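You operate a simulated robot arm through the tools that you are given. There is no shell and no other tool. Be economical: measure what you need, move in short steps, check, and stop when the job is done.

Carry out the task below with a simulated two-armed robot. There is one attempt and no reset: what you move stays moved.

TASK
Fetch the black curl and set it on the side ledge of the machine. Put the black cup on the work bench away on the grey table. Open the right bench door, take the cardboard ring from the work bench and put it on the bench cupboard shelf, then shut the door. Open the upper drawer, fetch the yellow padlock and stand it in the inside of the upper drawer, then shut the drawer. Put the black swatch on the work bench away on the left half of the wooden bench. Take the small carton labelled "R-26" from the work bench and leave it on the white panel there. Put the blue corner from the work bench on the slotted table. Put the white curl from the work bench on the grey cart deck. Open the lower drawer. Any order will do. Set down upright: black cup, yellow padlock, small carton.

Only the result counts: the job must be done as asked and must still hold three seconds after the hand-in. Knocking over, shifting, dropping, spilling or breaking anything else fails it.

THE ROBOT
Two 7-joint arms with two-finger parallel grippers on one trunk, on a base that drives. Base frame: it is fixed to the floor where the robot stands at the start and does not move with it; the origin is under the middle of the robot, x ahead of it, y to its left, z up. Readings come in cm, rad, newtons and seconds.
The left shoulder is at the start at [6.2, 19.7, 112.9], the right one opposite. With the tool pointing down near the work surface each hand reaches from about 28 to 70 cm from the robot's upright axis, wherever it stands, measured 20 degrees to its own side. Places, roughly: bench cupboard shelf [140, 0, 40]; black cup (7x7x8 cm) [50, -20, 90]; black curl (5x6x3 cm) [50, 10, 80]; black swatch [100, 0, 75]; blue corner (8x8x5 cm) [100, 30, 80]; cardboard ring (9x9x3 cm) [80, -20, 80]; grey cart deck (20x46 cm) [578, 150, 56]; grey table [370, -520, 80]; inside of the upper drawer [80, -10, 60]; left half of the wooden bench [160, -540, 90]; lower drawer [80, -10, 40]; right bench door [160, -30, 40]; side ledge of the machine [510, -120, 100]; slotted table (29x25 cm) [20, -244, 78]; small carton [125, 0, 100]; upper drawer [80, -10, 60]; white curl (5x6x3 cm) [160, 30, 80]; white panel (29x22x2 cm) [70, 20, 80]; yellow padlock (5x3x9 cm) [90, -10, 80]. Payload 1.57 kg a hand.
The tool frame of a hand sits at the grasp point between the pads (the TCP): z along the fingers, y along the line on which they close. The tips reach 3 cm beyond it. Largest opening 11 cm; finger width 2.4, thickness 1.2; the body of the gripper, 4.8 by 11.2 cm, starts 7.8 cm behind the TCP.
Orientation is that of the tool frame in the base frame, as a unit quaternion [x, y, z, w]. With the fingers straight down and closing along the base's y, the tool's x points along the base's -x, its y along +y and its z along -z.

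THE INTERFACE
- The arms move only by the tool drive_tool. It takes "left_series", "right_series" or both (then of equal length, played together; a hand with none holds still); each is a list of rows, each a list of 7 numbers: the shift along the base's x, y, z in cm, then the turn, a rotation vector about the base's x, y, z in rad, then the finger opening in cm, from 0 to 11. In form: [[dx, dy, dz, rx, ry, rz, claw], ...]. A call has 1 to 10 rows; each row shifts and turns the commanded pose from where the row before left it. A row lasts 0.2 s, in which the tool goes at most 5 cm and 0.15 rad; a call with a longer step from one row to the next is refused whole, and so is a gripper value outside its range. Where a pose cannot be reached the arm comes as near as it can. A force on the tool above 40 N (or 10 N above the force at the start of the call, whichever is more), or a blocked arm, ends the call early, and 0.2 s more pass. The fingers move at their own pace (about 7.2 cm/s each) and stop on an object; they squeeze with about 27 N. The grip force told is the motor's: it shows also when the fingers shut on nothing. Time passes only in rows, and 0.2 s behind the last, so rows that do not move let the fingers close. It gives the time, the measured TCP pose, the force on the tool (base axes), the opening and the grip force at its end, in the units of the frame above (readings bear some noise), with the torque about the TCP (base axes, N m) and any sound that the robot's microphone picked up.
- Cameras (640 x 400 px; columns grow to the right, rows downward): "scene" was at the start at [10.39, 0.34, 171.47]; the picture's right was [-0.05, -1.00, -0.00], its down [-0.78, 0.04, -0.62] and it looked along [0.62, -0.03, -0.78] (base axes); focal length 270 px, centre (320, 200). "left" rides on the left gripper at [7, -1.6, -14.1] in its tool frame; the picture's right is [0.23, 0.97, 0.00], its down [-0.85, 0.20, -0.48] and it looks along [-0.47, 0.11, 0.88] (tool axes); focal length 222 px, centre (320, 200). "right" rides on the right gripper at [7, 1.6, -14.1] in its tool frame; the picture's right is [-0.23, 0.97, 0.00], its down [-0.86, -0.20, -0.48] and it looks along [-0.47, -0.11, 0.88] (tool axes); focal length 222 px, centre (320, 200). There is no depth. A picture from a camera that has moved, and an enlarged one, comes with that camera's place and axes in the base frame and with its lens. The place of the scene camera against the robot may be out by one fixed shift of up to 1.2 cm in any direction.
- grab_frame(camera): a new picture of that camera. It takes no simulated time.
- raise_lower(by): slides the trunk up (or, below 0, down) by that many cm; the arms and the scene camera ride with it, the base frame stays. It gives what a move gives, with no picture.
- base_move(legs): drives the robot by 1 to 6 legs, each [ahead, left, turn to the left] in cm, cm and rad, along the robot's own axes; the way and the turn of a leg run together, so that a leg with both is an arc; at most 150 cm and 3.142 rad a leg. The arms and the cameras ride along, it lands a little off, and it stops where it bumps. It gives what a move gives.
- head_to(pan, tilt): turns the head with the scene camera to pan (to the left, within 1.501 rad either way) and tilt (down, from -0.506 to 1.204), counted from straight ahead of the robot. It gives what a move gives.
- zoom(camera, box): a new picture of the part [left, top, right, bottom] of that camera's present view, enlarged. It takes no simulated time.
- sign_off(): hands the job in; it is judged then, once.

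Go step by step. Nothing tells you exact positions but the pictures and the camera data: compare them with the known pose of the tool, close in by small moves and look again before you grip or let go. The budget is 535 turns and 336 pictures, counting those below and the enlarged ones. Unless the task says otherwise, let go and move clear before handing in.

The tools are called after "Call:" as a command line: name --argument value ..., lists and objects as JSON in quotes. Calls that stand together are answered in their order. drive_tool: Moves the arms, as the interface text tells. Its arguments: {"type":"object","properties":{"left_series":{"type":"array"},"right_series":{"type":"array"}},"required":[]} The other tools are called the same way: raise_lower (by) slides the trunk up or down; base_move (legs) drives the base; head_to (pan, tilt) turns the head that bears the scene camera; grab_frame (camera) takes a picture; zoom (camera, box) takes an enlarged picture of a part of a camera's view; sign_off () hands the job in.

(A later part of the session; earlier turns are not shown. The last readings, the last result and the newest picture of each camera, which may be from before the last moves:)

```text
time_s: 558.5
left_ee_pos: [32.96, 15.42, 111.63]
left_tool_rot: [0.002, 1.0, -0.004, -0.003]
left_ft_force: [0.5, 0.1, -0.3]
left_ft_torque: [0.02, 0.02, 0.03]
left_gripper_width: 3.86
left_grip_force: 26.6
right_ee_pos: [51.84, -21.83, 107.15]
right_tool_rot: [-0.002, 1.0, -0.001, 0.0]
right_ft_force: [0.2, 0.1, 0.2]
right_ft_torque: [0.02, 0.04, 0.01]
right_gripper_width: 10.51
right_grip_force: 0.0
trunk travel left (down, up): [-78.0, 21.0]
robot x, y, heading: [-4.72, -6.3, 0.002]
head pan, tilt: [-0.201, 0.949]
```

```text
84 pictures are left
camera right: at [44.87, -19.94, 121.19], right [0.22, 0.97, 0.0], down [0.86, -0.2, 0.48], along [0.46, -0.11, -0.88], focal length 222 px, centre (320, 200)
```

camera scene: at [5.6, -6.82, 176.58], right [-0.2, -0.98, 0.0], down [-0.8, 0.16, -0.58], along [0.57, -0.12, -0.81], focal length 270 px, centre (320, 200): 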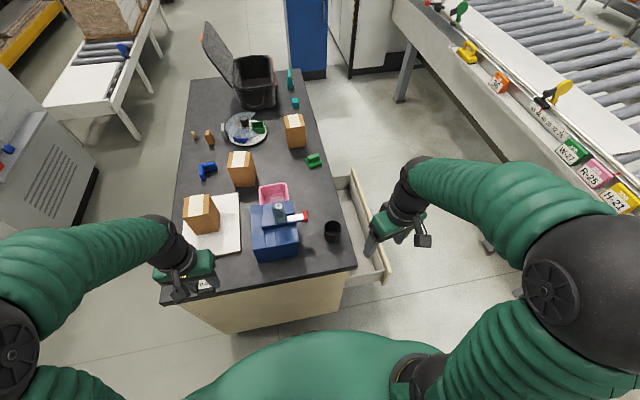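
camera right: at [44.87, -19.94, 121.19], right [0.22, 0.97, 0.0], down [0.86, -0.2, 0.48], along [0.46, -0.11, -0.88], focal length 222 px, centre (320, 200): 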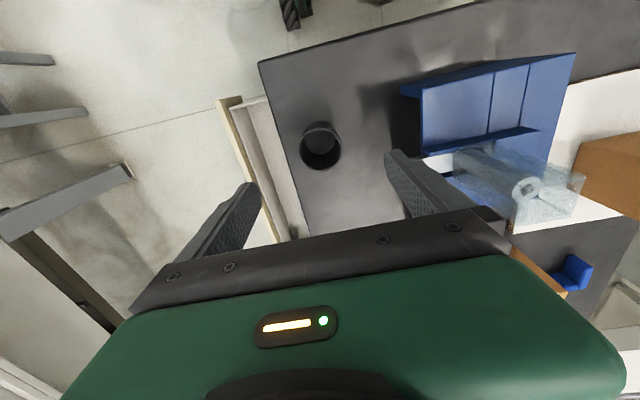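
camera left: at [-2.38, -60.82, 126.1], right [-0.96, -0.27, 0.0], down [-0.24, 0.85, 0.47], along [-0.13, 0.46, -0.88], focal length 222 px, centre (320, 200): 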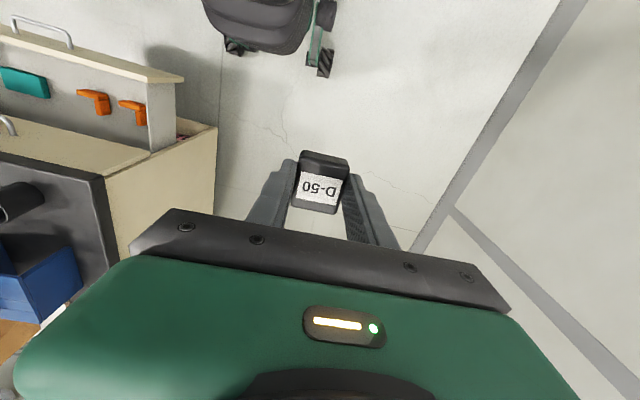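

Call:
drive_tool --right_series '[[1.4, -0.2, -4, 0, 0, 0, 10.5], [0, 0, -4, 0, 0, 0, 10.5], [0, 0, -4, 0, 0, 0, 10.5]]'

Call:
grab_frame --camera "right"

```text
time_s: 559.3
left_ee_pos: [32.63, 15.35, 111.72]
left_tool_rot: [0.002, 1.0, -0.003, -0.002]
left_ft_force: [-0.4, 1.0, -0.3]
left_ft_torque: [-0.01, -0.01, 0.02]
left_gripper_width: 3.88
left_grip_force: 27.4
right_ee_pos: [52.88, -21.79, 95.39]
right_tool_rot: [-0.002, 1.0, -0.001, 0.001]
right_ft_force: [-0.7, -0.1, -0.6]
right_ft_torque: [-0.01, 0.04, 0.03]
right_gripper_width: 10.53
right_grip_force: 0.1
trunk travel left (down, up): [-78.0, 21.0]
robot x, y, heading: [-4.29, -6.68, 0.002]
head pan, tilt: [-0.201, 0.949]
```

```text
83 pictures are left
camera right: at [45.93, -20.06, 109.5], right [0.22, 0.97, 0.0], down [0.86, -0.2, 0.48], along [0.47, -0.11, -0.88], focal length 222 px, centre (320, 200)
```

right: 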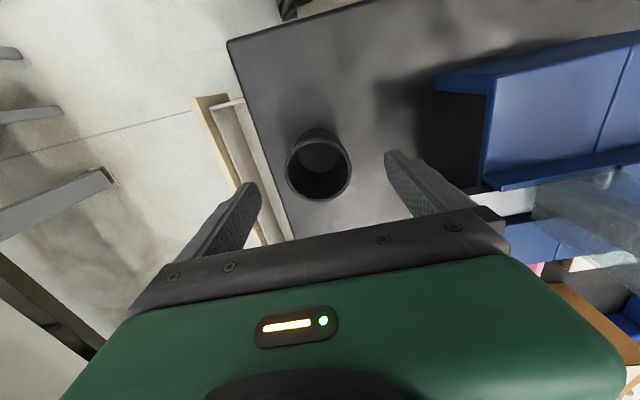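

Call:
drive_tool --right_series '[[0.3, -0.2, -4, 0, 0, 0, 10.5], [0, 0, -4, 0, 0, 0, 10.5], [0, 0, -0.6, 0, 0, 0, 10.5], [0, 0, 0, 0, 0, 0, 6], [0, 0, 0, 0, 0, 0, 5], [0, 0, 0, 0, 0, 0, 5], [0, 0, 3, 0, 0, 0, 5]]'

Call:
grab_frame --camera "right"

```text
time_s: 560.9
left_ee_pos: [32.53, 15.56, 111.78]
left_tool_rot: [0.001, 1.0, -0.004, -0.002]
left_ft_force: [0.0, 0.2, -0.2]
left_ft_torque: [0.01, -0.02, 0.02]
left_gripper_width: 3.89
left_grip_force: 26.9
right_ee_pos: [53.15, -21.83, 89.99]
right_tool_rot: [-0.002, 1.0, -0.001, 0.001]
right_ft_force: [0.1, 0.4, 0.1]
right_ft_torque: [0.03, -0.02, 0.05]
right_gripper_width: 6.55
right_grip_force: 26.1
trunk travel left (down, up): [-78.0, 21.0]
robot x, y, heading: [-4.33, -6.24, 0.0]
head pan, tilt: [-0.201, 0.949]
```

```text
82 pictures are left
camera right: at [46.17, -20.09, 104.11], right [0.22, 0.97, 0.0], down [0.86, -0.2, 0.48], along [0.47, -0.11, -0.88], focal length 222 px, centre (320, 200)
```

right: 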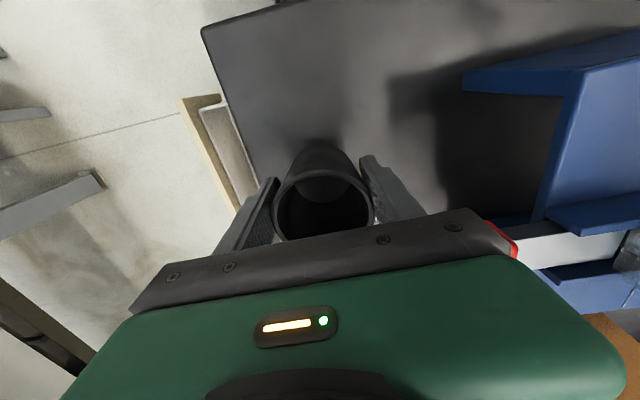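

Cup held. Lift, retract, and drive through the gap sideways (facing +x, at x≈−55).

Call:
drive_tool --right_series '[[-2, 0, 4, 0, 0, 0, 5], [-3, 0, 4, 0, 0, 0, 5], [-3, 0, 4, 0, 0, 0, 5], [-3, 0, 4, 0, 0, 0, 5], [-3, 0, 4, 0, 0, 0, 5], [-3, 0, 2, 0, 0, 0, 5], [-2, 0, 0, 0, 0, 0, 5]]'

Call:
base_move --legs '[[-50, 0, 0], [0, -150, 0]]'

Call:
head_to --pan -1.2 --tilt 0.4

Call:
grab_frame --camera "scene"

```text
time_s: 562.5
left_ee_pos: [32.68, 15.51, 111.73]
left_tool_rot: [0.002, 1.0, -0.003, -0.002]
left_ft_force: [0.0, -0.2, -0.2]
left_ft_torque: [0.02, -0.03, 0.04]
left_gripper_width: 3.89
left_grip_force: 26.6
right_ee_pos: [33.73, -21.79, 111.81]
right_tool_rot: [-0.001, 1.0, -0.001, -0.001]
right_ft_force: [0.4, 0.6, 0.6]
right_ft_torque: [0.01, -0.02, 0.0]
right_gripper_width: 6.53
right_grip_force: 26.4
trunk travel left (down, up): [-78.0, 21.0]
robot x, y, heading: [-4.04, -6.12, -0.001]
head pan, tilt: [-0.201, 0.949]
```

```text
time_s: 572.4
left_ee_pos: [-16.42, -131.7, 111.55]
left_tool_rot: [-0.003, 1.0, -0.004, -0.002]
left_ft_force: [-0.4, 0.2, -1.4]
left_ft_torque: [-0.03, 0.0, -0.03]
left_gripper_width: 3.87
left_grip_force: 27.0
right_ee_pos: [-14.94, -168.92, 111.8]
right_tool_rot: [-0.006, 1.0, -0.002, 0.0]
right_ft_force: [-0.2, 0.5, -0.5]
right_ft_torque: [-0.02, -0.03, 0.0]
right_gripper_width: 6.54
right_grip_force: 27.2
trunk travel left (down, up): [-78.0, 21.0]
robot x, y, heading: [-53.37, -153.92, 0.01]
head pan, tilt: [-0.201, 0.949]
```

```text
time_s: 573.6
left_ee_pos: [-16.47, -131.9, 111.68]
left_tool_rot: [-0.002, 1.0, -0.004, -0.001]
left_ft_force: [0.2, 0.2, 0.1]
left_ft_torque: [-0.02, -0.01, -0.01]
left_gripper_width: 3.87
left_grip_force: 26.8
right_ee_pos: [-15.06, -169.15, 111.89]
right_tool_rot: [-0.005, 1.0, 0.0, 0.001]
right_ft_force: [0.6, 0.4, -0.7]
right_ft_torque: [0.02, 0.01, 0.02]
right_gripper_width: 6.54
right_grip_force: 26.7
trunk travel left (down, up): [-78.0, 21.0]
robot x, y, heading: [-53.28, -154.06, 0.006]
head pan, tilt: [-1.201, 0.4]
```

```text
81 pictures are left
camera scene: at [-47.0, -161.72, 181.24], right [-0.93, -0.37, 0.0], down [-0.15, 0.36, -0.92], along [0.34, -0.86, -0.39], focal length 270 px, centre (320, 200)
```

scene: 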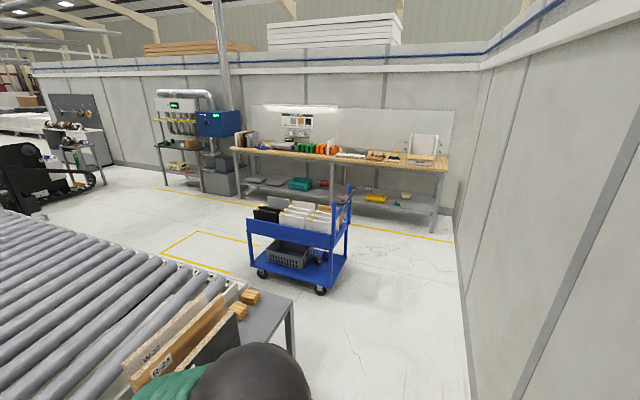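

Route is clear: a blue cart at (46,−350) to avoid. Drive down along the wall, then toward the wooden bench.

Call:
base_move --legs '[[0, -150, -0.01], [0, -130, 0], [150, 0, 0], [60, 0, 0], [0, 0, -1.571]]'

Call:
head_to --pan 0 --tilt 0.6

Call:
grab_frame --camera "scene"

```text
time_s: 601.2
left_ee_pos: [185.08, -464.56, 111.65]
left_tool_rot: [0.696, 0.718, -0.001, -0.004]
left_ft_force: [-0.2, 0.2, 0.0]
left_ft_torque: [0.03, 0.01, 0.0]
left_gripper_width: 3.86
left_grip_force: 27.1
right_ee_pos: [147.85, -466.92, 111.89]
right_tool_rot: [0.695, 0.719, -0.001, -0.001]
right_ft_force: [-1.1, 0.0, 0.6]
right_ft_torque: [0.01, 0.0, 0.01]
right_gripper_width: 6.53
right_grip_force: 26.8
trunk travel left (down, up): [-78.0, 21.0]
robot x, y, heading: [162.17, -428.37, -1.54]
head pan, tilt: [-1.201, 0.4]
```

```text
time_s: 602.6
left_ee_pos: [185.02, -464.47, 111.7]
left_tool_rot: [0.696, 0.718, -0.002, -0.003]
left_ft_force: [-0.3, -0.6, 0.1]
left_ft_torque: [0.0, -0.01, 0.03]
left_gripper_width: 3.88
left_grip_force: 27.5
right_ee_pos: [147.79, -466.88, 111.84]
right_tool_rot: [0.695, 0.719, -0.002, 0.0]
right_ft_force: [0.9, -0.7, -0.5]
right_ft_torque: [0.02, 0.03, 0.01]
right_gripper_width: 6.49
right_grip_force: 27.2
trunk travel left (down, up): [-78.0, 21.0]
robot x, y, heading: [162.12, -428.2, -1.536]
head pan, tilt: [0.0, 0.6]
```

```text
80 pictures are left
camera scene: at [161.94, -439.69, 179.41], right [-1.0, -0.03, 0.0], down [-0.02, 0.57, -0.82], along [0.03, -0.82, -0.57], focal length 270 px, centre (320, 200)
```

scene: 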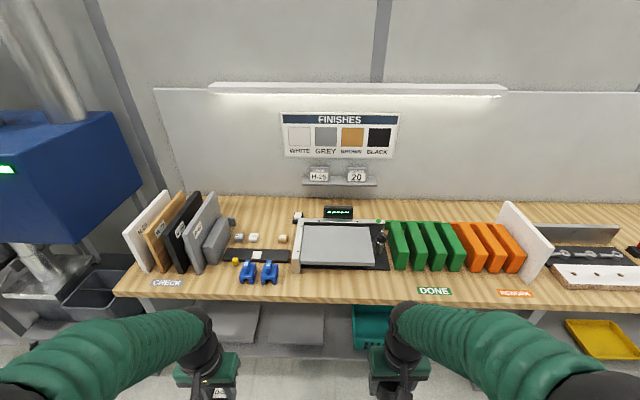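

The bench shows a "FINISHES" board — swatches indeed. Zoom on the left half.

Call:
zoom --camera "scene" --box '[110, 180, 310, 310]'

Call:
zoom --camera "scene" --box '[260, 100, 420, 200]'

```text
3.08 times, centred on (210, 245) of scene
camera zoom: at [161.94, -439.69, 179.41], right [-1.0, -0.03, 0.0], down [-0.02, 0.57, -0.82], along [0.03, -0.82, -0.57], focal length 831 px, centre (658, 62)
```

zoom: 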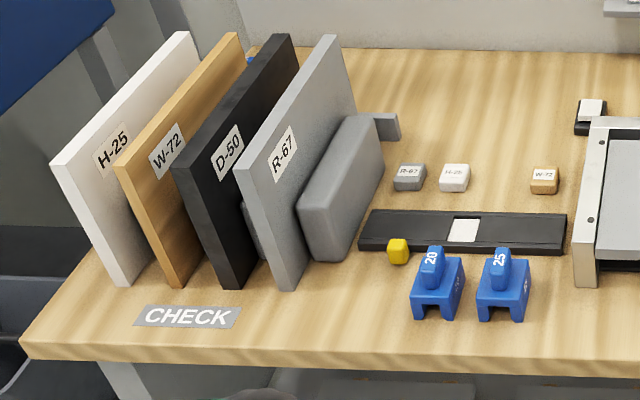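

```text
4.00 times, centred on (340, 150) of scene
camera zoom: at [161.94, -439.69, 179.41], right [-1.0, -0.03, 0.0], down [-0.02, 0.57, -0.82], along [0.03, -0.82, -0.57], focal length 1080 px, centre (240, 400)
```

zoom: 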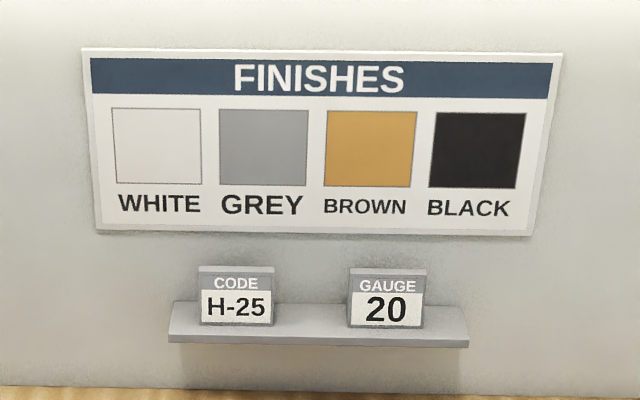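

D-50 is confirmed as the black swatch (tiles R-67, H-25, W-72 lie here, plus a D-50 panel). Drive up to the bench and place it behind the tile row.

Call:
base_move --legs '[[0, 8, -0.032], [47, 0, 0]]'

Call:
head_to --pan 0.2 --tilt 0.85

Call:
grab_frame --camera "scene"

Call:
grab_frame --camera "left"

```text
time_s: 606.0
left_ee_pos: [191.67, -512.21, 111.76]
left_tool_rot: [0.712, 0.702, -0.002, -0.003]
left_ft_force: [-0.3, 0.1, 0.1]
left_ft_torque: [0.0, 0.0, 0.0]
left_gripper_width: 3.87
left_grip_force: 26.8
right_ee_pos: [154.23, -513.15, 112.0]
right_tool_rot: [0.709, 0.705, -0.002, 0.0]
right_ft_force: [0.0, 0.8, -0.9]
right_ft_torque: [-0.07, 0.0, 0.04]
right_gripper_width: 6.53
right_grip_force: 26.5
trunk travel left (down, up): [-78.0, 21.0]
robot x, y, heading: [169.83, -475.2, -1.577]
head pan, tilt: [0.0, 0.6]
```

```text
time_s: 606.8
left_ee_pos: [191.69, -512.38, 111.79]
left_tool_rot: [0.711, 0.703, -0.002, -0.003]
left_ft_force: [0.1, -0.3, -0.7]
left_ft_torque: [0.03, 0.01, 0.0]
left_gripper_width: 3.88
left_grip_force: 26.7
right_ee_pos: [154.5, -513.35, 111.94]
right_tool_rot: [0.708, 0.706, -0.002, 0.0]
right_ft_force: [0.5, 0.5, 0.4]
right_ft_torque: [0.03, -0.03, -0.01]
right_gripper_width: 6.52
right_grip_force: 27.4
trunk travel left (down, up): [-78.0, 21.0]
robot x, y, heading: [169.98, -475.35, -1.572]
head pan, tilt: [0.201, 0.85]
```

```text
77 pictures are left
camera scene: at [172.18, -485.58, 177.31], right [-0.98, -0.19, 0.01], down [-0.15, 0.74, -0.66], along [0.12, -0.65, -0.75], focal length 270 px, centre (320, 200)
```

scene: 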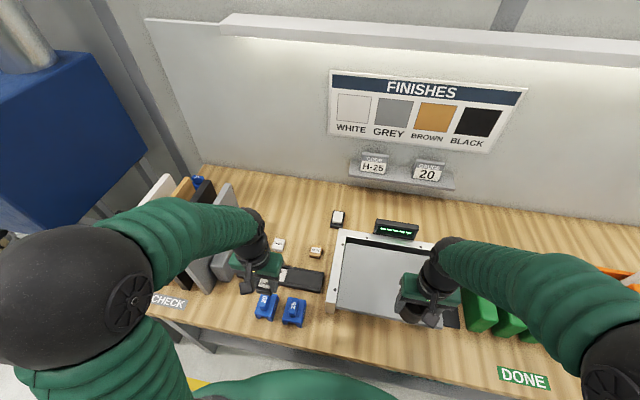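

```text
76 pictures are left
camera left: at [190.28, -505.37, 126.02], right [0.98, 0.22, -0.01], down [0.19, -0.86, 0.48], along [0.1, -0.47, -0.88], focal length 222 px, centre (320, 200)
```

left: 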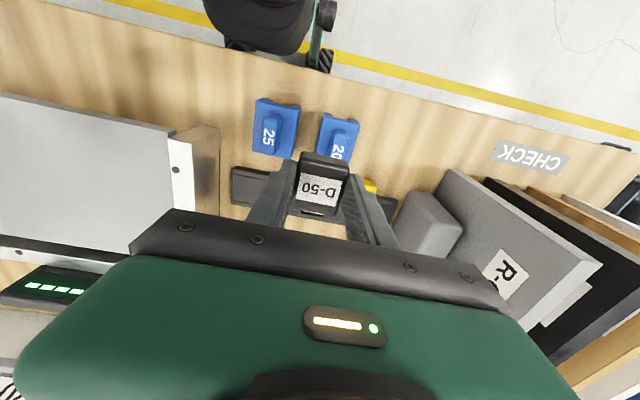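

Call:
base_move --legs '[[3, 0, 0]]'

Call:
drive_tool --left_series '[[-0.3, -4, 0, 0, 0, 0, 2], [-0.3, -4, 0, 0, 0, 0, 2], [-0.3, -4, 0, 0, 0, 0, 2], [-0.3, -4, 0, 0, 0, 0, 2], [-0.3, -4, -1, 0, 0, 0, 2], [-0.2, -4, -2, 0, 0, 0, 2], [0, -2.2, -3, 0, 0, 0, 2]]'

Call:
grab_frame --camera "left"

```text
time_s: 607.6
left_ee_pos: [191.7, -514.49, 112.0]
left_tool_rot: [0.712, 0.703, -0.005, 0.0]
left_ft_force: [0.1, 0.2, -0.2]
left_ft_torque: [-0.03, 0.06, -0.02]
left_gripper_width: 3.9
left_grip_force: 27.7
right_ee_pos: [154.29, -515.47, 112.21]
right_tool_rot: [0.709, 0.706, -0.005, 0.003]
right_ft_force: [0.4, 0.7, -0.8]
right_ft_torque: [-0.03, 0.06, -0.02]
right_gripper_width: 6.53
right_grip_force: 27.5
trunk travel left (down, up): [-78.0, 21.0]
robot x, y, heading: [169.84, -478.23, -1.581]
head pan, tilt: [0.201, 0.85]
```

```text
time_s: 609.2
left_ee_pos: [189.52, -541.59, 105.83]
left_tool_rot: [0.711, 0.703, 0.0, -0.002]
left_ft_force: [-0.3, -0.5, -0.1]
left_ft_torque: [0.04, 0.03, -0.03]
left_gripper_width: 3.89
left_grip_force: 27.0
right_ee_pos: [153.76, -516.23, 111.89]
right_tool_rot: [0.708, 0.706, 0.0, 0.0]
right_ft_force: [0.1, -0.2, 0.7]
right_ft_torque: [-0.02, -0.01, -0.02]
right_gripper_width: 6.54
right_grip_force: 27.6
trunk travel left (down, up): [-78.0, 21.0]
robot x, y, heading: [169.92, -478.49, -1.575]
head pan, tilt: [0.201, 0.85]
```

```text
75 pictures are left
camera left: at [187.99, -534.46, 120.13], right [0.98, 0.22, 0.0], down [0.19, -0.86, 0.48], along [0.1, -0.47, -0.88], focal length 222 px, centre (320, 200)
```

left: 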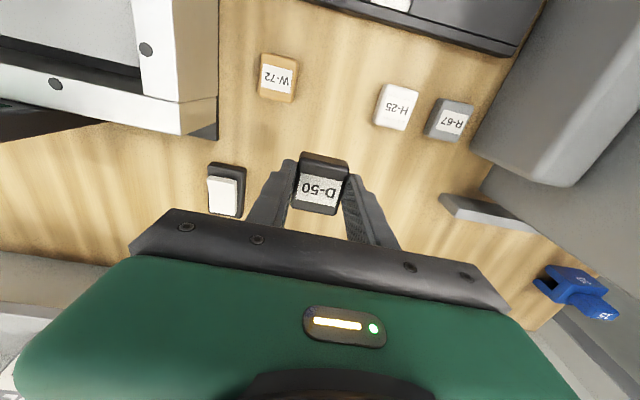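

Call:
drive_tool --left_series '[[0.5, 0, -4, 0, 0, 0, 2], [0, 0, -4, 0, 0, 0, 2], [0, 0, -2, 0, 0, 0, 2], [0, 0, -0.6, 0, 0, 0, 2], [0, 0, -0.5, 0, 0, 0, 2], [0, 0, -0.5, 0, 0, 0, 2], [0, 0, 0, 0, 0, 0, 2]]'

Call:
drive_tool --left_series '[[0, 0, -0.5, 0, 0, 0, 2], [0, 0, -0.5, 0, 0, 0, 2], [0, 0, -0.5, 0, 0, 0, 2], [0, 0, -0.5, 0, 0, 0, 2], [0, 0, -0.5, 0, 0, 0, 2], [0, 0, -0.5, 0, 0, 0, 2], [0, 0, 0, 0, 0, 0, 2]]'

```text
time_s: 610.9
left_ee_pos: [189.82, -541.48, 94.28]
left_tool_rot: [0.712, 0.702, -0.001, -0.001]
left_ft_force: [-0.8, 0.1, -1.1]
left_ft_torque: [-0.01, -0.01, 0.0]
left_gripper_width: 3.88
left_grip_force: 27.4
right_ee_pos: [153.57, -516.13, 111.89]
right_tool_rot: [0.709, 0.705, -0.001, 0.001]
right_ft_force: [0.6, 0.1, -0.6]
right_ft_torque: [0.03, 0.01, 0.0]
right_gripper_width: 6.49
right_grip_force: 27.3
trunk travel left (down, up): [-78.0, 21.0]
robot x, y, heading: [170.15, -478.33, -1.575]
head pan, tilt: [0.201, 0.85]
```

```text
time_s: 611.9
left_ee_pos: [189.86, -541.48, 92.96]
left_tool_rot: [0.711, 0.703, -0.002, 0.001]
left_ft_force: [-1.4, 8.0, 21.0]
left_ft_torque: [0.35, -0.34, 0.09]
left_gripper_width: 3.88
left_grip_force: 26.8
right_ee_pos: [153.7, -515.86, 111.86]
right_tool_rot: [0.708, 0.706, -0.001, 0.003]
right_ft_force: [-0.5, -0.4, -0.8]
right_ft_torque: [0.04, 0.01, 0.02]
right_gripper_width: 6.5
right_grip_force: 27.0
trunk travel left (down, up): [-78.0, 21.0]
robot x, y, heading: [169.78, -478.27, -1.578]
head pan, tilt: [0.201, 0.85]
stopped in row 5 (left hand): the force on the tool passed its limit at 46 N (the readings are from after the stop); the commanded pose is now the measured one
```

Call:
drive_tool --left_series '[[0, 0, 0.1, 0, 0, 0, 4.2], [0, 0, 0, 0, 0, 0, 6], [0, 0, 0, 0, 0, 0, 6], [0, 0, 2, 0, 0, 0, 6], [0, 0, 4, 0, 0, 0, 6], [0, 0, 4, 0, 0, 0, 6], [0, 0, 4, 0, 0, 0, 6], [0, 3, 4, 0, 0, 0, 6]]'

Call:
grab_frame --camera "left"

```text
time_s: 613.7
left_ee_pos: [189.81, -538.24, 111.06]
left_tool_rot: [0.711, 0.703, -0.003, 0.0]
left_ft_force: [0.4, 0.4, 0.9]
left_ft_torque: [-0.03, 0.01, 0.01]
left_gripper_width: 5.98
left_grip_force: 0.1
right_ee_pos: [153.85, -515.82, 111.94]
right_tool_rot: [0.708, 0.706, -0.002, 0.001]
right_ft_force: [0.4, 0.3, -0.7]
right_ft_torque: [-0.02, 0.0, 0.01]
right_gripper_width: 6.53
right_grip_force: 27.0
trunk travel left (down, up): [-78.0, 21.0]
robot x, y, heading: [170.42, -478.56, -1.577]
head pan, tilt: [0.201, 0.85]
```

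```text
74 pictures are left
camera left: at [188.27, -531.01, 125.33], right [0.98, 0.22, 0.0], down [0.19, -0.85, 0.48], along [0.1, -0.47, -0.88], focal length 222 px, centre (320, 200)
```

left: 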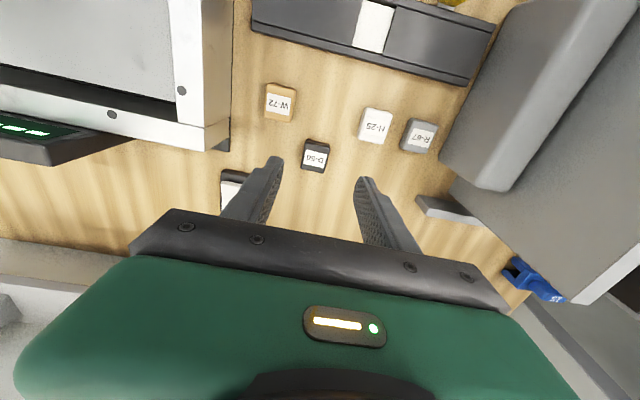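

Swatch placed on the wooden bench's left half. Retract, back off and head to the grey table with the cup.

Call:
drive_tool --left_series '[[0, 4, 1, 0, 0, 0, 8], [0, 4, 1, 0, 0, 0, 8], [0, 4, 0, 0, 0, 0, 8], [0, 4, 0, 0, 0, 0, 8], [0, 4, 0, 0, 0, 0, 8]]'

Call:
base_move --legs '[[-45, 0, 0], [0, 150, 0], [0, 45, 0]]'

Call:
head_to --pan 0 --tilt 0.6

Call:
grab_frame --camera "scene"

```text
time_s: 614.9
left_ee_pos: [190.05, -518.29, 112.89]
left_tool_rot: [0.712, 0.702, -0.003, 0.001]
left_ft_force: [0.6, 0.3, 0.3]
left_ft_torque: [-0.02, -0.01, 0.02]
left_gripper_width: 8.0
left_grip_force: 0.1
right_ee_pos: [153.72, -515.94, 111.99]
right_tool_rot: [0.709, 0.705, -0.001, 0.003]
right_ft_force: [0.3, -0.4, -0.9]
right_ft_torque: [0.03, -0.01, 0.02]
right_gripper_width: 6.52
right_grip_force: 26.8
trunk travel left (down, up): [-78.0, 21.0]
robot x, y, heading: [170.16, -478.55, -1.579]
head pan, tilt: [0.201, 0.85]
```

```text
time_s: 626.9
left_ee_pos: [383.48, -476.35, 112.88]
left_tool_rot: [0.715, 0.699, 0.0, 0.002]
left_ft_force: [-0.4, 0.3, -0.3]
left_ft_torque: [0.04, -0.04, 0.02]
left_gripper_width: 8.01
left_grip_force: 0.0
right_ee_pos: [347.46, -473.56, 111.75]
right_tool_rot: [0.712, 0.702, 0.0, 0.002]
right_ft_force: [-0.6, -0.6, -0.6]
right_ft_torque: [-0.04, -0.06, 0.01]
right_gripper_width: 6.54
right_grip_force: 27.0
trunk travel left (down, up): [-78.0, 21.0]
robot x, y, heading: [364.19, -435.79, -1.579]
head pan, tilt: [0.201, 0.85]
```

```text
time_s: 627.7
left_ee_pos: [384.01, -476.21, 112.9]
left_tool_rot: [0.715, 0.699, -0.003, 0.001]
left_ft_force: [0.1, 0.2, 0.2]
left_ft_torque: [-0.01, -0.05, 0.01]
left_gripper_width: 8.02
left_grip_force: 0.0
right_ee_pos: [347.91, -473.4, 111.93]
right_tool_rot: [0.713, 0.702, -0.001, 0.001]
right_ft_force: [0.8, 0.1, -0.8]
right_ft_torque: [0.05, -0.02, -0.03]
right_gripper_width: 6.53
right_grip_force: 26.9
trunk travel left (down, up): [-78.0, 21.0]
robot x, y, heading: [364.34, -436.19, -1.588]
head pan, tilt: [0.0, 0.6]
```

```text
73 pictures are left
camera scene: at [363.72, -447.38, 179.4], right [-1.0, 0.02, 0.0], down [0.01, 0.57, -0.82], along [-0.01, -0.82, -0.57], focal length 270 px, centre (320, 200)
```

scene: 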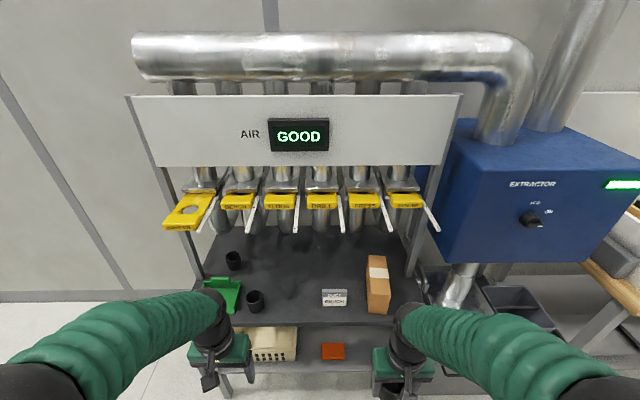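

Grey table found; free area between the cup at x≈391 and sign at x≈357. Target (374,−513). Position the base.

Call:
drive_tool --left_series '[[0, 3, 0, 0, 0, 0, 8], [0, 3, 0, 0, 0, 0, 8], [0, 3, 0, 0, 0, 0, 8]]'

Call:
base_move --legs '[[0, 20, 0.01], [24, 0, 0]]'

Call:
grab_frame --camera "scene"

```text
time_s: 628.5
left_ee_pos: [384.1, -467.23, 112.62]
left_tool_rot: [0.715, 0.699, -0.002, 0.001]
left_ft_force: [-0.8, -0.2, -1.1]
left_ft_torque: [0.0, 0.0, -0.01]
left_gripper_width: 7.97
left_grip_force: 0.0
right_ee_pos: [347.87, -473.52, 111.92]
right_tool_rot: [0.712, 0.702, -0.001, 0.002]
right_ft_force: [0.2, 1.3, -0.2]
right_ft_torque: [0.0, 0.0, 0.0]
right_gripper_width: 6.54
right_grip_force: 27.1
trunk travel left (down, up): [-78.0, 21.0]
robot x, y, heading: [364.52, -436.38, -1.586]
head pan, tilt: [0.0, 0.6]
```

```text
time_s: 631.4
left_ee_pos: [404.09, -490.58, 112.62]
left_tool_rot: [0.712, 0.703, -0.004, 0.003]
left_ft_force: [0.5, 0.4, 0.6]
left_ft_torque: [-0.01, 0.05, -0.01]
left_gripper_width: 8.03
left_grip_force: 0.1
right_ee_pos: [368.01, -497.02, 112.14]
right_tool_rot: [0.709, 0.706, -0.003, 0.004]
right_ft_force: [0.8, -0.8, -0.1]
right_ft_torque: [0.02, -0.02, -0.01]
right_gripper_width: 6.54
right_grip_force: 26.8
trunk travel left (down, up): [-78.0, 21.0]
robot x, y, heading: [383.89, -459.96, -1.583]
head pan, tilt: [0.0, 0.6]
```

```text
72 pictures are left
camera scene: at [383.87, -470.42, 179.46], right [-1.0, 0.01, 0.0], down [0.0, 0.56, -0.83], along [-0.01, -0.83, -0.56], focal length 270 px, centre (320, 200)
```

scene: 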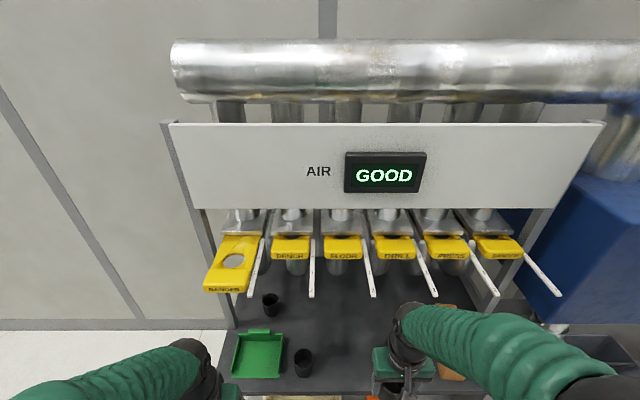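

Rods overhead end at y≈−515, z≈118 at x≈369 and 385, so I lower in front of the table at x=377 and slide in low.

Call:
drive_tool --right_series '[[3, 1, -3, 0, 0, 0, 5], [3, 1, -4, 0, 0, 0, 5], [3, 0, -4, 0, 0, 0, 5], [0, 0, -4, 0, 0, 0, 5], [0, 0, -4, 0, 0, 0, 5]]'

Call:
grab_frame --camera "right"

```text
refused: row 2 steps farther than a row can; nothing moved
```

```text
71 pictures are left
camera right: at [369.62, -489.85, 126.11], right [0.97, -0.23, 0.0], down [-0.2, -0.85, 0.49], along [-0.11, -0.47, -0.87], focal length 222 px, centre (320, 200)
```

right: 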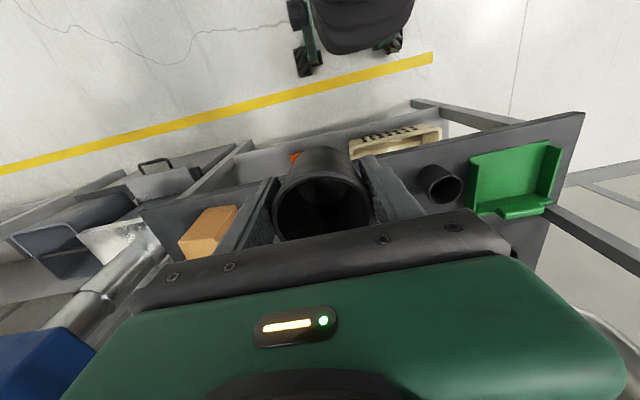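

Call:
drive_tool --right_series '[[2.3, 0.5, -3, 0, 0, 0, 5], [2.3, 0, -4, 0, 0, 0, 5], [2.3, 0, -4, 0, 0, 0, 5], [0, 0, -4, 0, 0, 0, 5], [0, 0, -4, 0, 0, 0, 5], [0, 0, -1, 0, 0, 0, 5]]'

Call:
drive_tool --right_series '[[0, -4, 0, 0, 0, 0, 5], [0, -4, 0, 0, 0, 0, 5], [0, -4, 0, 0, 0, 0, 5], [0, -4, 0, 0, 0, 0, 5]]'

Call:
grab_frame --camera "right"

Call:
grab_frame --camera "scene"

```text
time_s: 632.8
left_ee_pos: [404.08, -490.98, 112.67]
left_tool_rot: [0.712, 0.703, -0.003, 0.001]
left_ft_force: [0.3, -0.5, 0.0]
left_ft_torque: [0.02, -0.02, -0.02]
left_gripper_width: 8.03
left_grip_force: 0.0
right_ee_pos: [374.81, -497.04, 91.95]
right_tool_rot: [0.709, 0.705, -0.001, 0.002]
right_ft_force: [0.4, 0.4, -0.4]
right_ft_torque: [-0.05, 0.01, 0.02]
right_gripper_width: 6.5
right_grip_force: 26.9
trunk travel left (down, up): [-78.0, 21.0]
robot x, y, heading: [384.25, -460.08, -1.577]
head pan, tilt: [0.0, 0.6]
```

```text
time_s: 633.8
left_ee_pos: [404.07, -490.96, 112.56]
left_tool_rot: [0.711, 0.703, -0.001, 0.001]
left_ft_force: [0.4, 0.1, 0.0]
left_ft_torque: [0.02, 0.03, -0.02]
left_gripper_width: 7.99
left_grip_force: 0.2
right_ee_pos: [374.7, -513.0, 91.85]
right_tool_rot: [0.709, 0.706, 0.0, 0.002]
right_ft_force: [1.0, 0.1, 0.2]
right_ft_torque: [0.01, 0.0, 0.02]
right_gripper_width: 6.52
right_grip_force: 27.0
trunk travel left (down, up): [-78.0, 21.0]
robot x, y, heading: [384.03, -459.59, -1.575]
head pan, tilt: [0.0, 0.6]
```

```text
70 pictures are left
camera right: at [376.44, -505.86, 105.93], right [0.97, -0.23, 0.0], down [-0.2, -0.85, 0.48], along [-0.11, -0.47, -0.88], focal length 222 px, centre (320, 200)
```

right: 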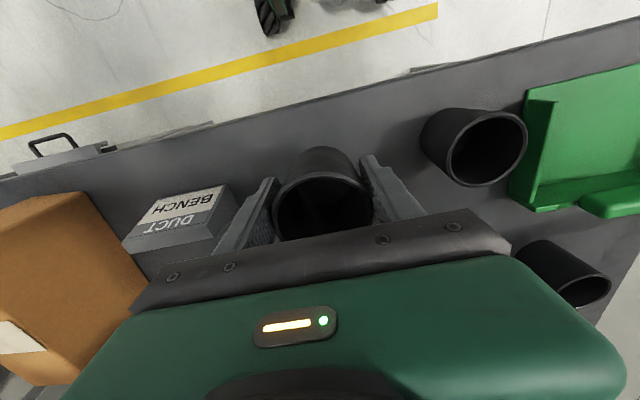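

```text
69 pictures are left
camera scene: at [383.63, -471.33, 179.39], right [-1.0, 0.01, 0.0], down [0.0, 0.57, -0.82], along [-0.01, -0.82, -0.57], focal length 270 px, centre (320, 200)
```

scene: 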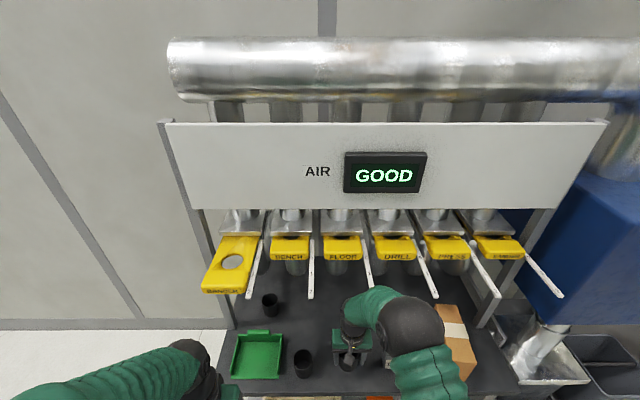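

Call:
drive_tool --right_series '[[0, 0.3, -3, 0, 0, 0, 5], [0, 0, -2, 0, 0, 0, 5], [0, 0, -0.6, 0, 0, 0, 5], [0, 0, -0.5, 0, 0, 0, 5], [0, 0, -0.5, 0, 0, 0, 5], [0, 0, -0.4, 0, 0, 0, 5], [0, 0, -0.4, 0, 0, 0, 5], [0, 0, 0, 0, 0, 0, 5]]'

```text
time_s: 635.6
left_ee_pos: [404.04, -490.7, 112.55]
left_tool_rot: [0.711, 0.703, -0.002, 0.001]
left_ft_force: [-0.4, -0.6, 0.8]
left_ft_torque: [-0.01, -0.01, -0.01]
left_gripper_width: 7.99
left_grip_force: 0.1
right_ee_pos: [374.75, -512.6, 84.64]
right_tool_rot: [0.709, 0.705, -0.002, 0.004]
right_ft_force: [-0.6, 0.5, 20.8]
right_ft_torque: [-0.11, -0.01, 0.01]
right_gripper_width: 6.52
right_grip_force: 27.2
trunk travel left (down, up): [-78.0, 21.0]
robot x, y, heading: [384.41, -459.54, -1.573]
head pan, tilt: [0.0, 0.6]
```

Contact at table. Release and back out along −(approach): up a little, then straight back.

Call:
drive_tool --right_series '[[0, 0, 0.2, 0, 0, 0, 6.8], [0, 0, 0, 0, 0, 0, 8], [0, 0, 0, 0, 0, 0, 8.2], [0, 0, 2, 0, 0, 0, 8.2], [0, 0, 3, 0, 0, 0, 8.2], [0, 0, 2.5, 0, 0, 0, 8.2], [0, 4, 0, 0, 0, 0, 8.2], [0, 4, 0, 0, 0, 0, 8.2], [0, 4, 1, 0, 0, 0, 8.2], [0, 4, 2, 0, 0, 0, 8.2]]'

Call:
grab_frame --camera "scene"

```text
time_s: 637.8
left_ee_pos: [403.97, -490.72, 112.68]
left_tool_rot: [0.712, 0.703, -0.003, 0.002]
left_ft_force: [1.0, 0.2, 0.0]
left_ft_torque: [0.0, -0.03, 0.01]
left_gripper_width: 8.01
left_grip_force: 0.1
right_ee_pos: [374.64, -496.37, 95.38]
right_tool_rot: [0.709, 0.705, -0.002, 0.003]
right_ft_force: [-0.8, 0.1, -0.2]
right_ft_torque: [-0.01, -0.01, 0.01]
right_gripper_width: 8.22
right_grip_force: 0.1
trunk travel left (down, up): [-78.0, 21.0]
robot x, y, heading: [383.93, -459.91, -1.575]
head pan, tilt: [0.0, 0.6]
```

```text
68 pictures are left
camera scene: at [383.63, -470.8, 179.43], right [-1.0, 0.01, 0.0], down [0.0, 0.56, -0.83], along [-0.01, -0.83, -0.56], focal length 270 px, centre (320, 200)
```

scene: 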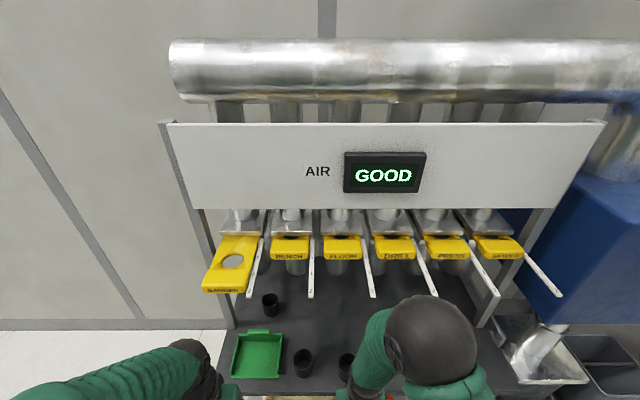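

Cup is set. Now return for the blue corner: back off, turn, and drive back through the gap to the bench's left side.

Call:
drive_tool --right_series '[[0, 2, 4, 0, 0, 0, 8], [0, 2, 4, 0, 0, 0, 8], [0, 2, 4, 0, 0, 0, 8], [0, 0, 4, 0, 0, 0, 8]]'

Call:
base_move --legs '[[-25, 0, 0], [0, 0, 1.571], [-150, 0, 0], [-150, 0, 0], [-137, 0, 0]]'

```text
time_s: 638.8
left_ee_pos: [403.9, -490.81, 112.63]
left_tool_rot: [0.711, 0.703, -0.002, 0.001]
left_ft_force: [0.4, -0.5, -0.7]
left_ft_torque: [-0.02, -0.03, -0.01]
left_gripper_width: 7.99
left_grip_force: 0.2
right_ee_pos: [374.67, -490.49, 111.28]
right_tool_rot: [0.708, 0.706, -0.001, 0.003]
right_ft_force: [0.1, 0.4, 0.6]
right_ft_torque: [0.02, -0.01, 0.0]
right_gripper_width: 8.0
right_grip_force: 0.1
trunk travel left (down, up): [-78.0, 21.0]
robot x, y, heading: [384.11, -459.63, -1.577]
head pan, tilt: [0.0, 0.6]
```

```text
time_s: 665.1
left_ee_pos: [-23.92, -398.98, 112.43]
left_tool_rot: [0.019, 1.0, -0.001, 0.002]
left_ft_force: [-0.3, 0.7, 0.1]
left_ft_torque: [0.01, 0.0, 0.02]
left_gripper_width: 7.98
left_grip_force: 0.2
right_ee_pos: [-25.09, -428.18, 111.27]
right_tool_rot: [0.015, 1.0, 0.002, 0.002]
right_ft_force: [-0.4, 0.6, -0.2]
right_ft_torque: [0.0, 0.0, 0.03]
right_gripper_width: 7.99
right_grip_force: 0.0
trunk travel left (down, up): [-78.0, 21.0]
robot x, y, heading: [-55.71, -418.13, -0.035]
head pan, tilt: [0.0, 0.6]
```

Call:
base_move --legs '[[0, 150, 0.035]]'

Call:
head_to --pan 0.2 --tilt 0.75

Call:
grab_frame --camera "scene"

```text
time_s: 672.5
left_ee_pos: [-22.91, -248.53, 112.68]
left_tool_rot: [-0.001, 1.0, -0.001, 0.003]
left_ft_force: [0.1, 0.3, -0.5]
left_ft_torque: [0.02, -0.02, -0.01]
left_gripper_width: 8.01
left_grip_force: 0.1
right_ee_pos: [-22.73, -277.67, 111.16]
right_tool_rot: [-0.005, 1.0, 0.002, 0.003]
right_ft_force: [1.0, -0.4, 0.5]
right_ft_torque: [0.01, 0.03, -0.03]
right_gripper_width: 7.98
right_grip_force: 0.1
trunk travel left (down, up): [-78.0, 21.0]
robot x, y, heading: [-53.64, -268.79, 0.009]
head pan, tilt: [0.0, 0.6]
```

```text
time_s: 673.2
left_ee_pos: [-22.78, -248.35, 112.6]
left_tool_rot: [-0.001, 1.0, -0.001, 0.003]
left_ft_force: [0.9, 0.5, -0.2]
left_ft_torque: [0.04, -0.01, -0.02]
left_gripper_width: 7.98
left_grip_force: 0.1
right_ee_pos: [-22.7, -277.4, 111.25]
right_tool_rot: [-0.005, 1.0, 0.0, 0.003]
right_ft_force: [-1.0, -0.6, 0.1]
right_ft_torque: [-0.01, 0.01, 0.0]
right_gripper_width: 8.01
right_grip_force: 0.1
trunk travel left (down, up): [-78.0, 21.0]
robot x, y, heading: [-53.87, -268.85, 0.009]
head pan, tilt: [0.201, 0.75]
```

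```text
67 pictures are left
camera scene: at [-42.95, -266.05, 178.13], right [0.21, -0.98, 0.0], down [-0.67, -0.14, -0.73], along [0.72, 0.15, -0.68], focal length 270 px, centre (320, 200)
```

scene: 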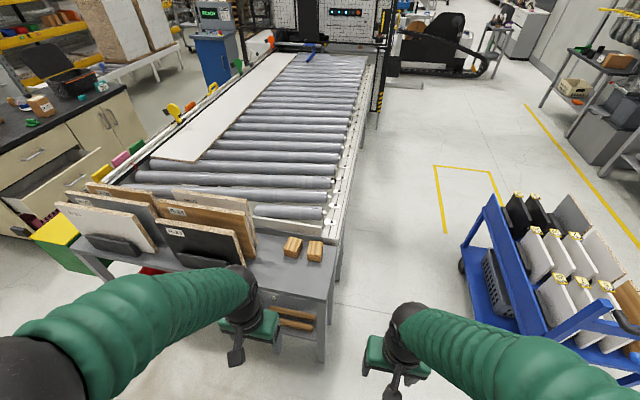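

Call:
zoom --camera "scene" --box '[60, 170, 350, 350]'

```text
2.21 times, centred on (205, 260) of scene
camera zoom: at [-42.95, -266.05, 178.13], right [0.21, -0.98, 0.0], down [-0.67, -0.14, -0.73], along [0.72, 0.15, -0.68], focal length 596 px, centre (574, 68)
```

zoom: 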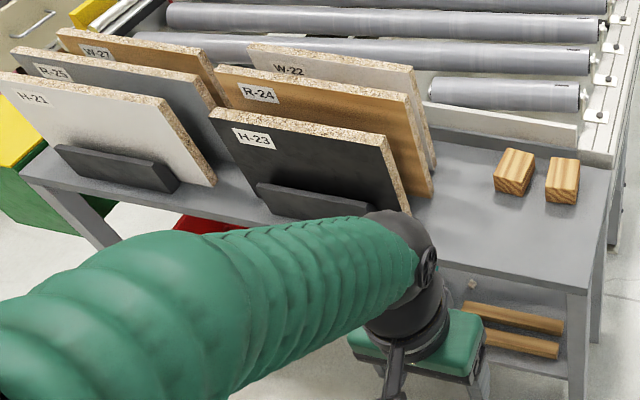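

Free spot on the slotted table ≈ (15,−241). Now go to the blue corner on the bench's left side.

Call:
base_move --legs '[[0, 150, 0], [0, 150, 0], [0, 62, 0], [140, 0, 0], [0, 0, -1.571]]'

Call:
grab_frame --camera "left"

```text
time_s: 701.2
left_ee_pos: [101.04, 64.26, 112.63]
left_tool_rot: [0.71, 0.704, -0.001, 0.001]
left_ft_force: [0.3, 0.5, -0.3]
left_ft_torque: [-0.01, 0.0, -0.04]
left_gripper_width: 8.02
left_grip_force: 0.1
right_ee_pos: [71.8, 64.47, 111.39]
right_tool_rot: [0.707, 0.707, -0.001, 0.002]
right_ft_force: [-0.1, 0.0, -0.2]
right_ft_torque: [0.01, 0.0, 0.01]
right_gripper_width: 8.0
right_grip_force: 0.0
trunk travel left (down, up): [-78.0, 21.0]
robot x, y, heading: [80.89, 95.02, -1.573]
head pan, tilt: [0.201, 0.75]
```

```text
65 pictures are left
camera left: at [99.43, 71.37, 126.84], right [0.98, 0.22, 0.0], down [0.19, -0.85, 0.48], along [0.1, -0.47, -0.88], focal length 222 px, centre (320, 200)
```

left: 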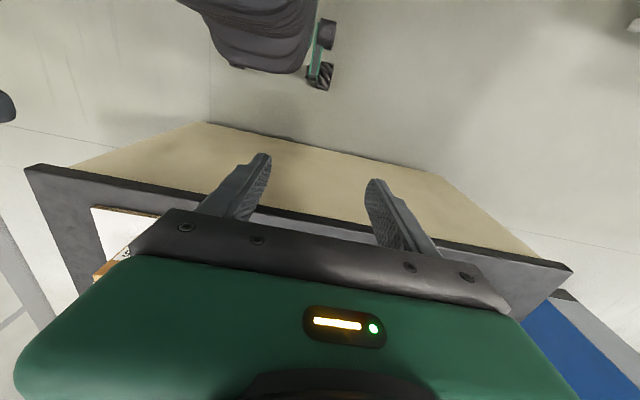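

Call:
base_move --legs '[[18, 0, 0]]'

Call:
drive_tool --left_series '[[-0.5, -4, 0, 0, 0, 0, 7], [-0.5, -4, 0, 0, 0, 0, 7], [-0.5, -4, 0, 0, 0, 0, 7], [-0.5, -4, -1, 0, 0, 0, 7], [0, -4, -2, 0, 0, 0, 7]]'

Call:
grab_frame --camera "left"

```text
time_s: 702.7
left_ee_pos: [100.94, 46.66, 112.69]
left_tool_rot: [0.71, 0.704, -0.004, 0.003]
left_ft_force: [-0.5, 0.4, 0.3]
left_ft_torque: [0.01, 0.02, 0.0]
left_gripper_width: 8.03
left_grip_force: 0.1
right_ee_pos: [71.85, 46.93, 111.42]
right_tool_rot: [0.707, 0.707, -0.001, 0.002]
right_ft_force: [0.5, 0.2, 0.6]
right_ft_torque: [0.02, 0.0, 0.0]
right_gripper_width: 8.0
right_grip_force: 0.1
trunk travel left (down, up): [-78.0, 21.0]
robot x, y, heading: [80.75, 77.65, -1.578]
head pan, tilt: [0.201, 0.75]
```

```text
time_s: 703.9
left_ee_pos: [98.91, 26.03, 109.41]
left_tool_rot: [0.71, 0.705, -0.001, 0.0]
left_ft_force: [-0.4, 0.5, -0.8]
left_ft_torque: [0.06, 0.0, -0.01]
left_gripper_width: 7.01
left_grip_force: 0.1
right_ee_pos: [71.77, 46.16, 111.15]
right_tool_rot: [0.707, 0.707, 0.0, 0.001]
right_ft_force: [0.5, -0.1, -0.7]
right_ft_torque: [0.03, 0.0, 0.04]
right_gripper_width: 7.98
right_grip_force: 0.1
trunk travel left (down, up): [-78.0, 21.0]
robot x, y, heading: [81.56, 77.43, -1.572]
head pan, tilt: [0.201, 0.75]
```

```text
64 pictures are left
camera left: at [97.34, 33.18, 123.68], right [0.98, 0.22, 0.0], down [0.19, -0.86, 0.48], along [0.1, -0.47, -0.88], focal length 222 px, centre (320, 200)
```

left: 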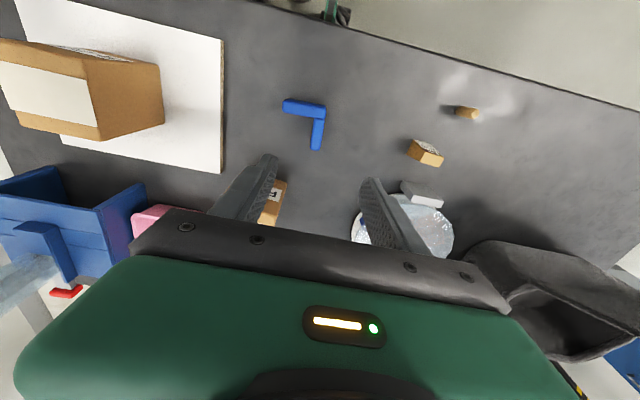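

Call:
drive_tool --left_series '[[0, 0, -4, 0, 0, 0, 6], [0, 0, -4, 0, 0, 0, 6], [0, 0, -4, 0, 0, 0, 6], [0, 0, -3, 0, 0, 0, 6]]'

Call:
grab_frame --camera "left"

```text
time_s: 704.9
left_ee_pos: [98.92, 26.5, 94.53]
left_tool_rot: [0.71, 0.704, -0.003, 0.001]
left_ft_force: [-0.1, -0.7, 0.0]
left_ft_torque: [0.02, 0.01, -0.02]
left_gripper_width: 6.01
left_grip_force: 0.0
right_ee_pos: [71.78, 46.46, 111.23]
right_tool_rot: [0.707, 0.707, -0.001, 0.001]
right_ft_force: [0.9, 0.5, 0.4]
right_ft_torque: [-0.02, -0.01, 0.0]
right_gripper_width: 8.02
right_grip_force: 0.1
trunk travel left (down, up): [-78.0, 21.0]
robot x, y, heading: [80.91, 77.47, -1.57]
head pan, tilt: [0.201, 0.75]
```

```text
63 pictures are left
camera left: at [97.39, 33.47, 108.78], right [0.98, 0.22, 0.0], down [0.19, -0.85, 0.48], along [0.1, -0.47, -0.88], focal length 222 px, centre (320, 200)
```

left: 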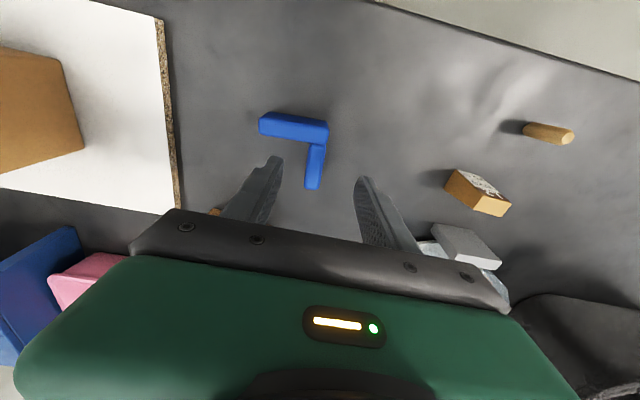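

Call:
drive_tool --left_series '[[-0.3, -1, -4, 0, 0, 0, 6], [0, 0, -4, 0, 0, 0, 6], [0, 0, -1.1, 0, 0, 0, 6], [0, 0, 0, 0, 0, 0, 2], [0, 0, 0, 0, 0, 0, 0.5], [0, 0, 0, 0, 0, 0, 0.5], [0, 0, 3, 0, 0, 0, 0.5]]'

Call:
grab_frame --camera "left"

```text
time_s: 706.5
left_ee_pos: [98.59, 25.5, 88.7]
left_tool_rot: [0.71, 0.704, -0.002, 0.001]
left_ft_force: [-0.4, -0.1, 0.2]
left_ft_torque: [0.01, 0.03, 0.01]
left_gripper_width: 1.68
left_grip_force: 27.0
right_ee_pos: [71.66, 46.66, 111.39]
right_tool_rot: [0.707, 0.707, -0.002, 0.002]
right_ft_force: [-0.3, 0.5, -0.1]
right_ft_torque: [0.01, 0.0, 0.0]
right_gripper_width: 8.02
right_grip_force: 0.1
trunk travel left (down, up): [-78.0, 21.0]
robot x, y, heading: [81.27, 77.12, -1.571]
head pan, tilt: [0.201, 0.75]
```

```text
62 pictures are left
camera left: at [97.04, 32.6, 102.83], right [0.98, 0.22, 0.0], down [0.19, -0.85, 0.48], along [0.1, -0.47, -0.88], focal length 222 px, centre (320, 200)
```

left: 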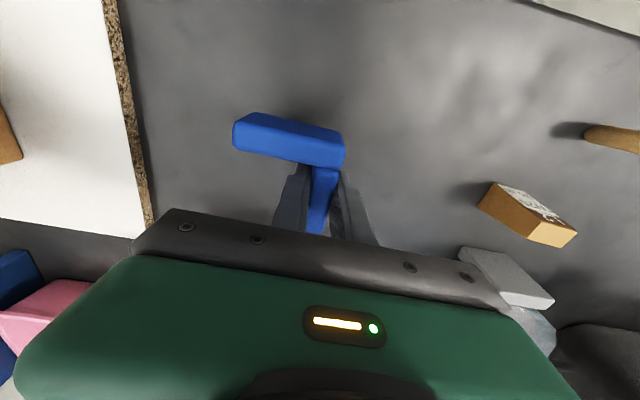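

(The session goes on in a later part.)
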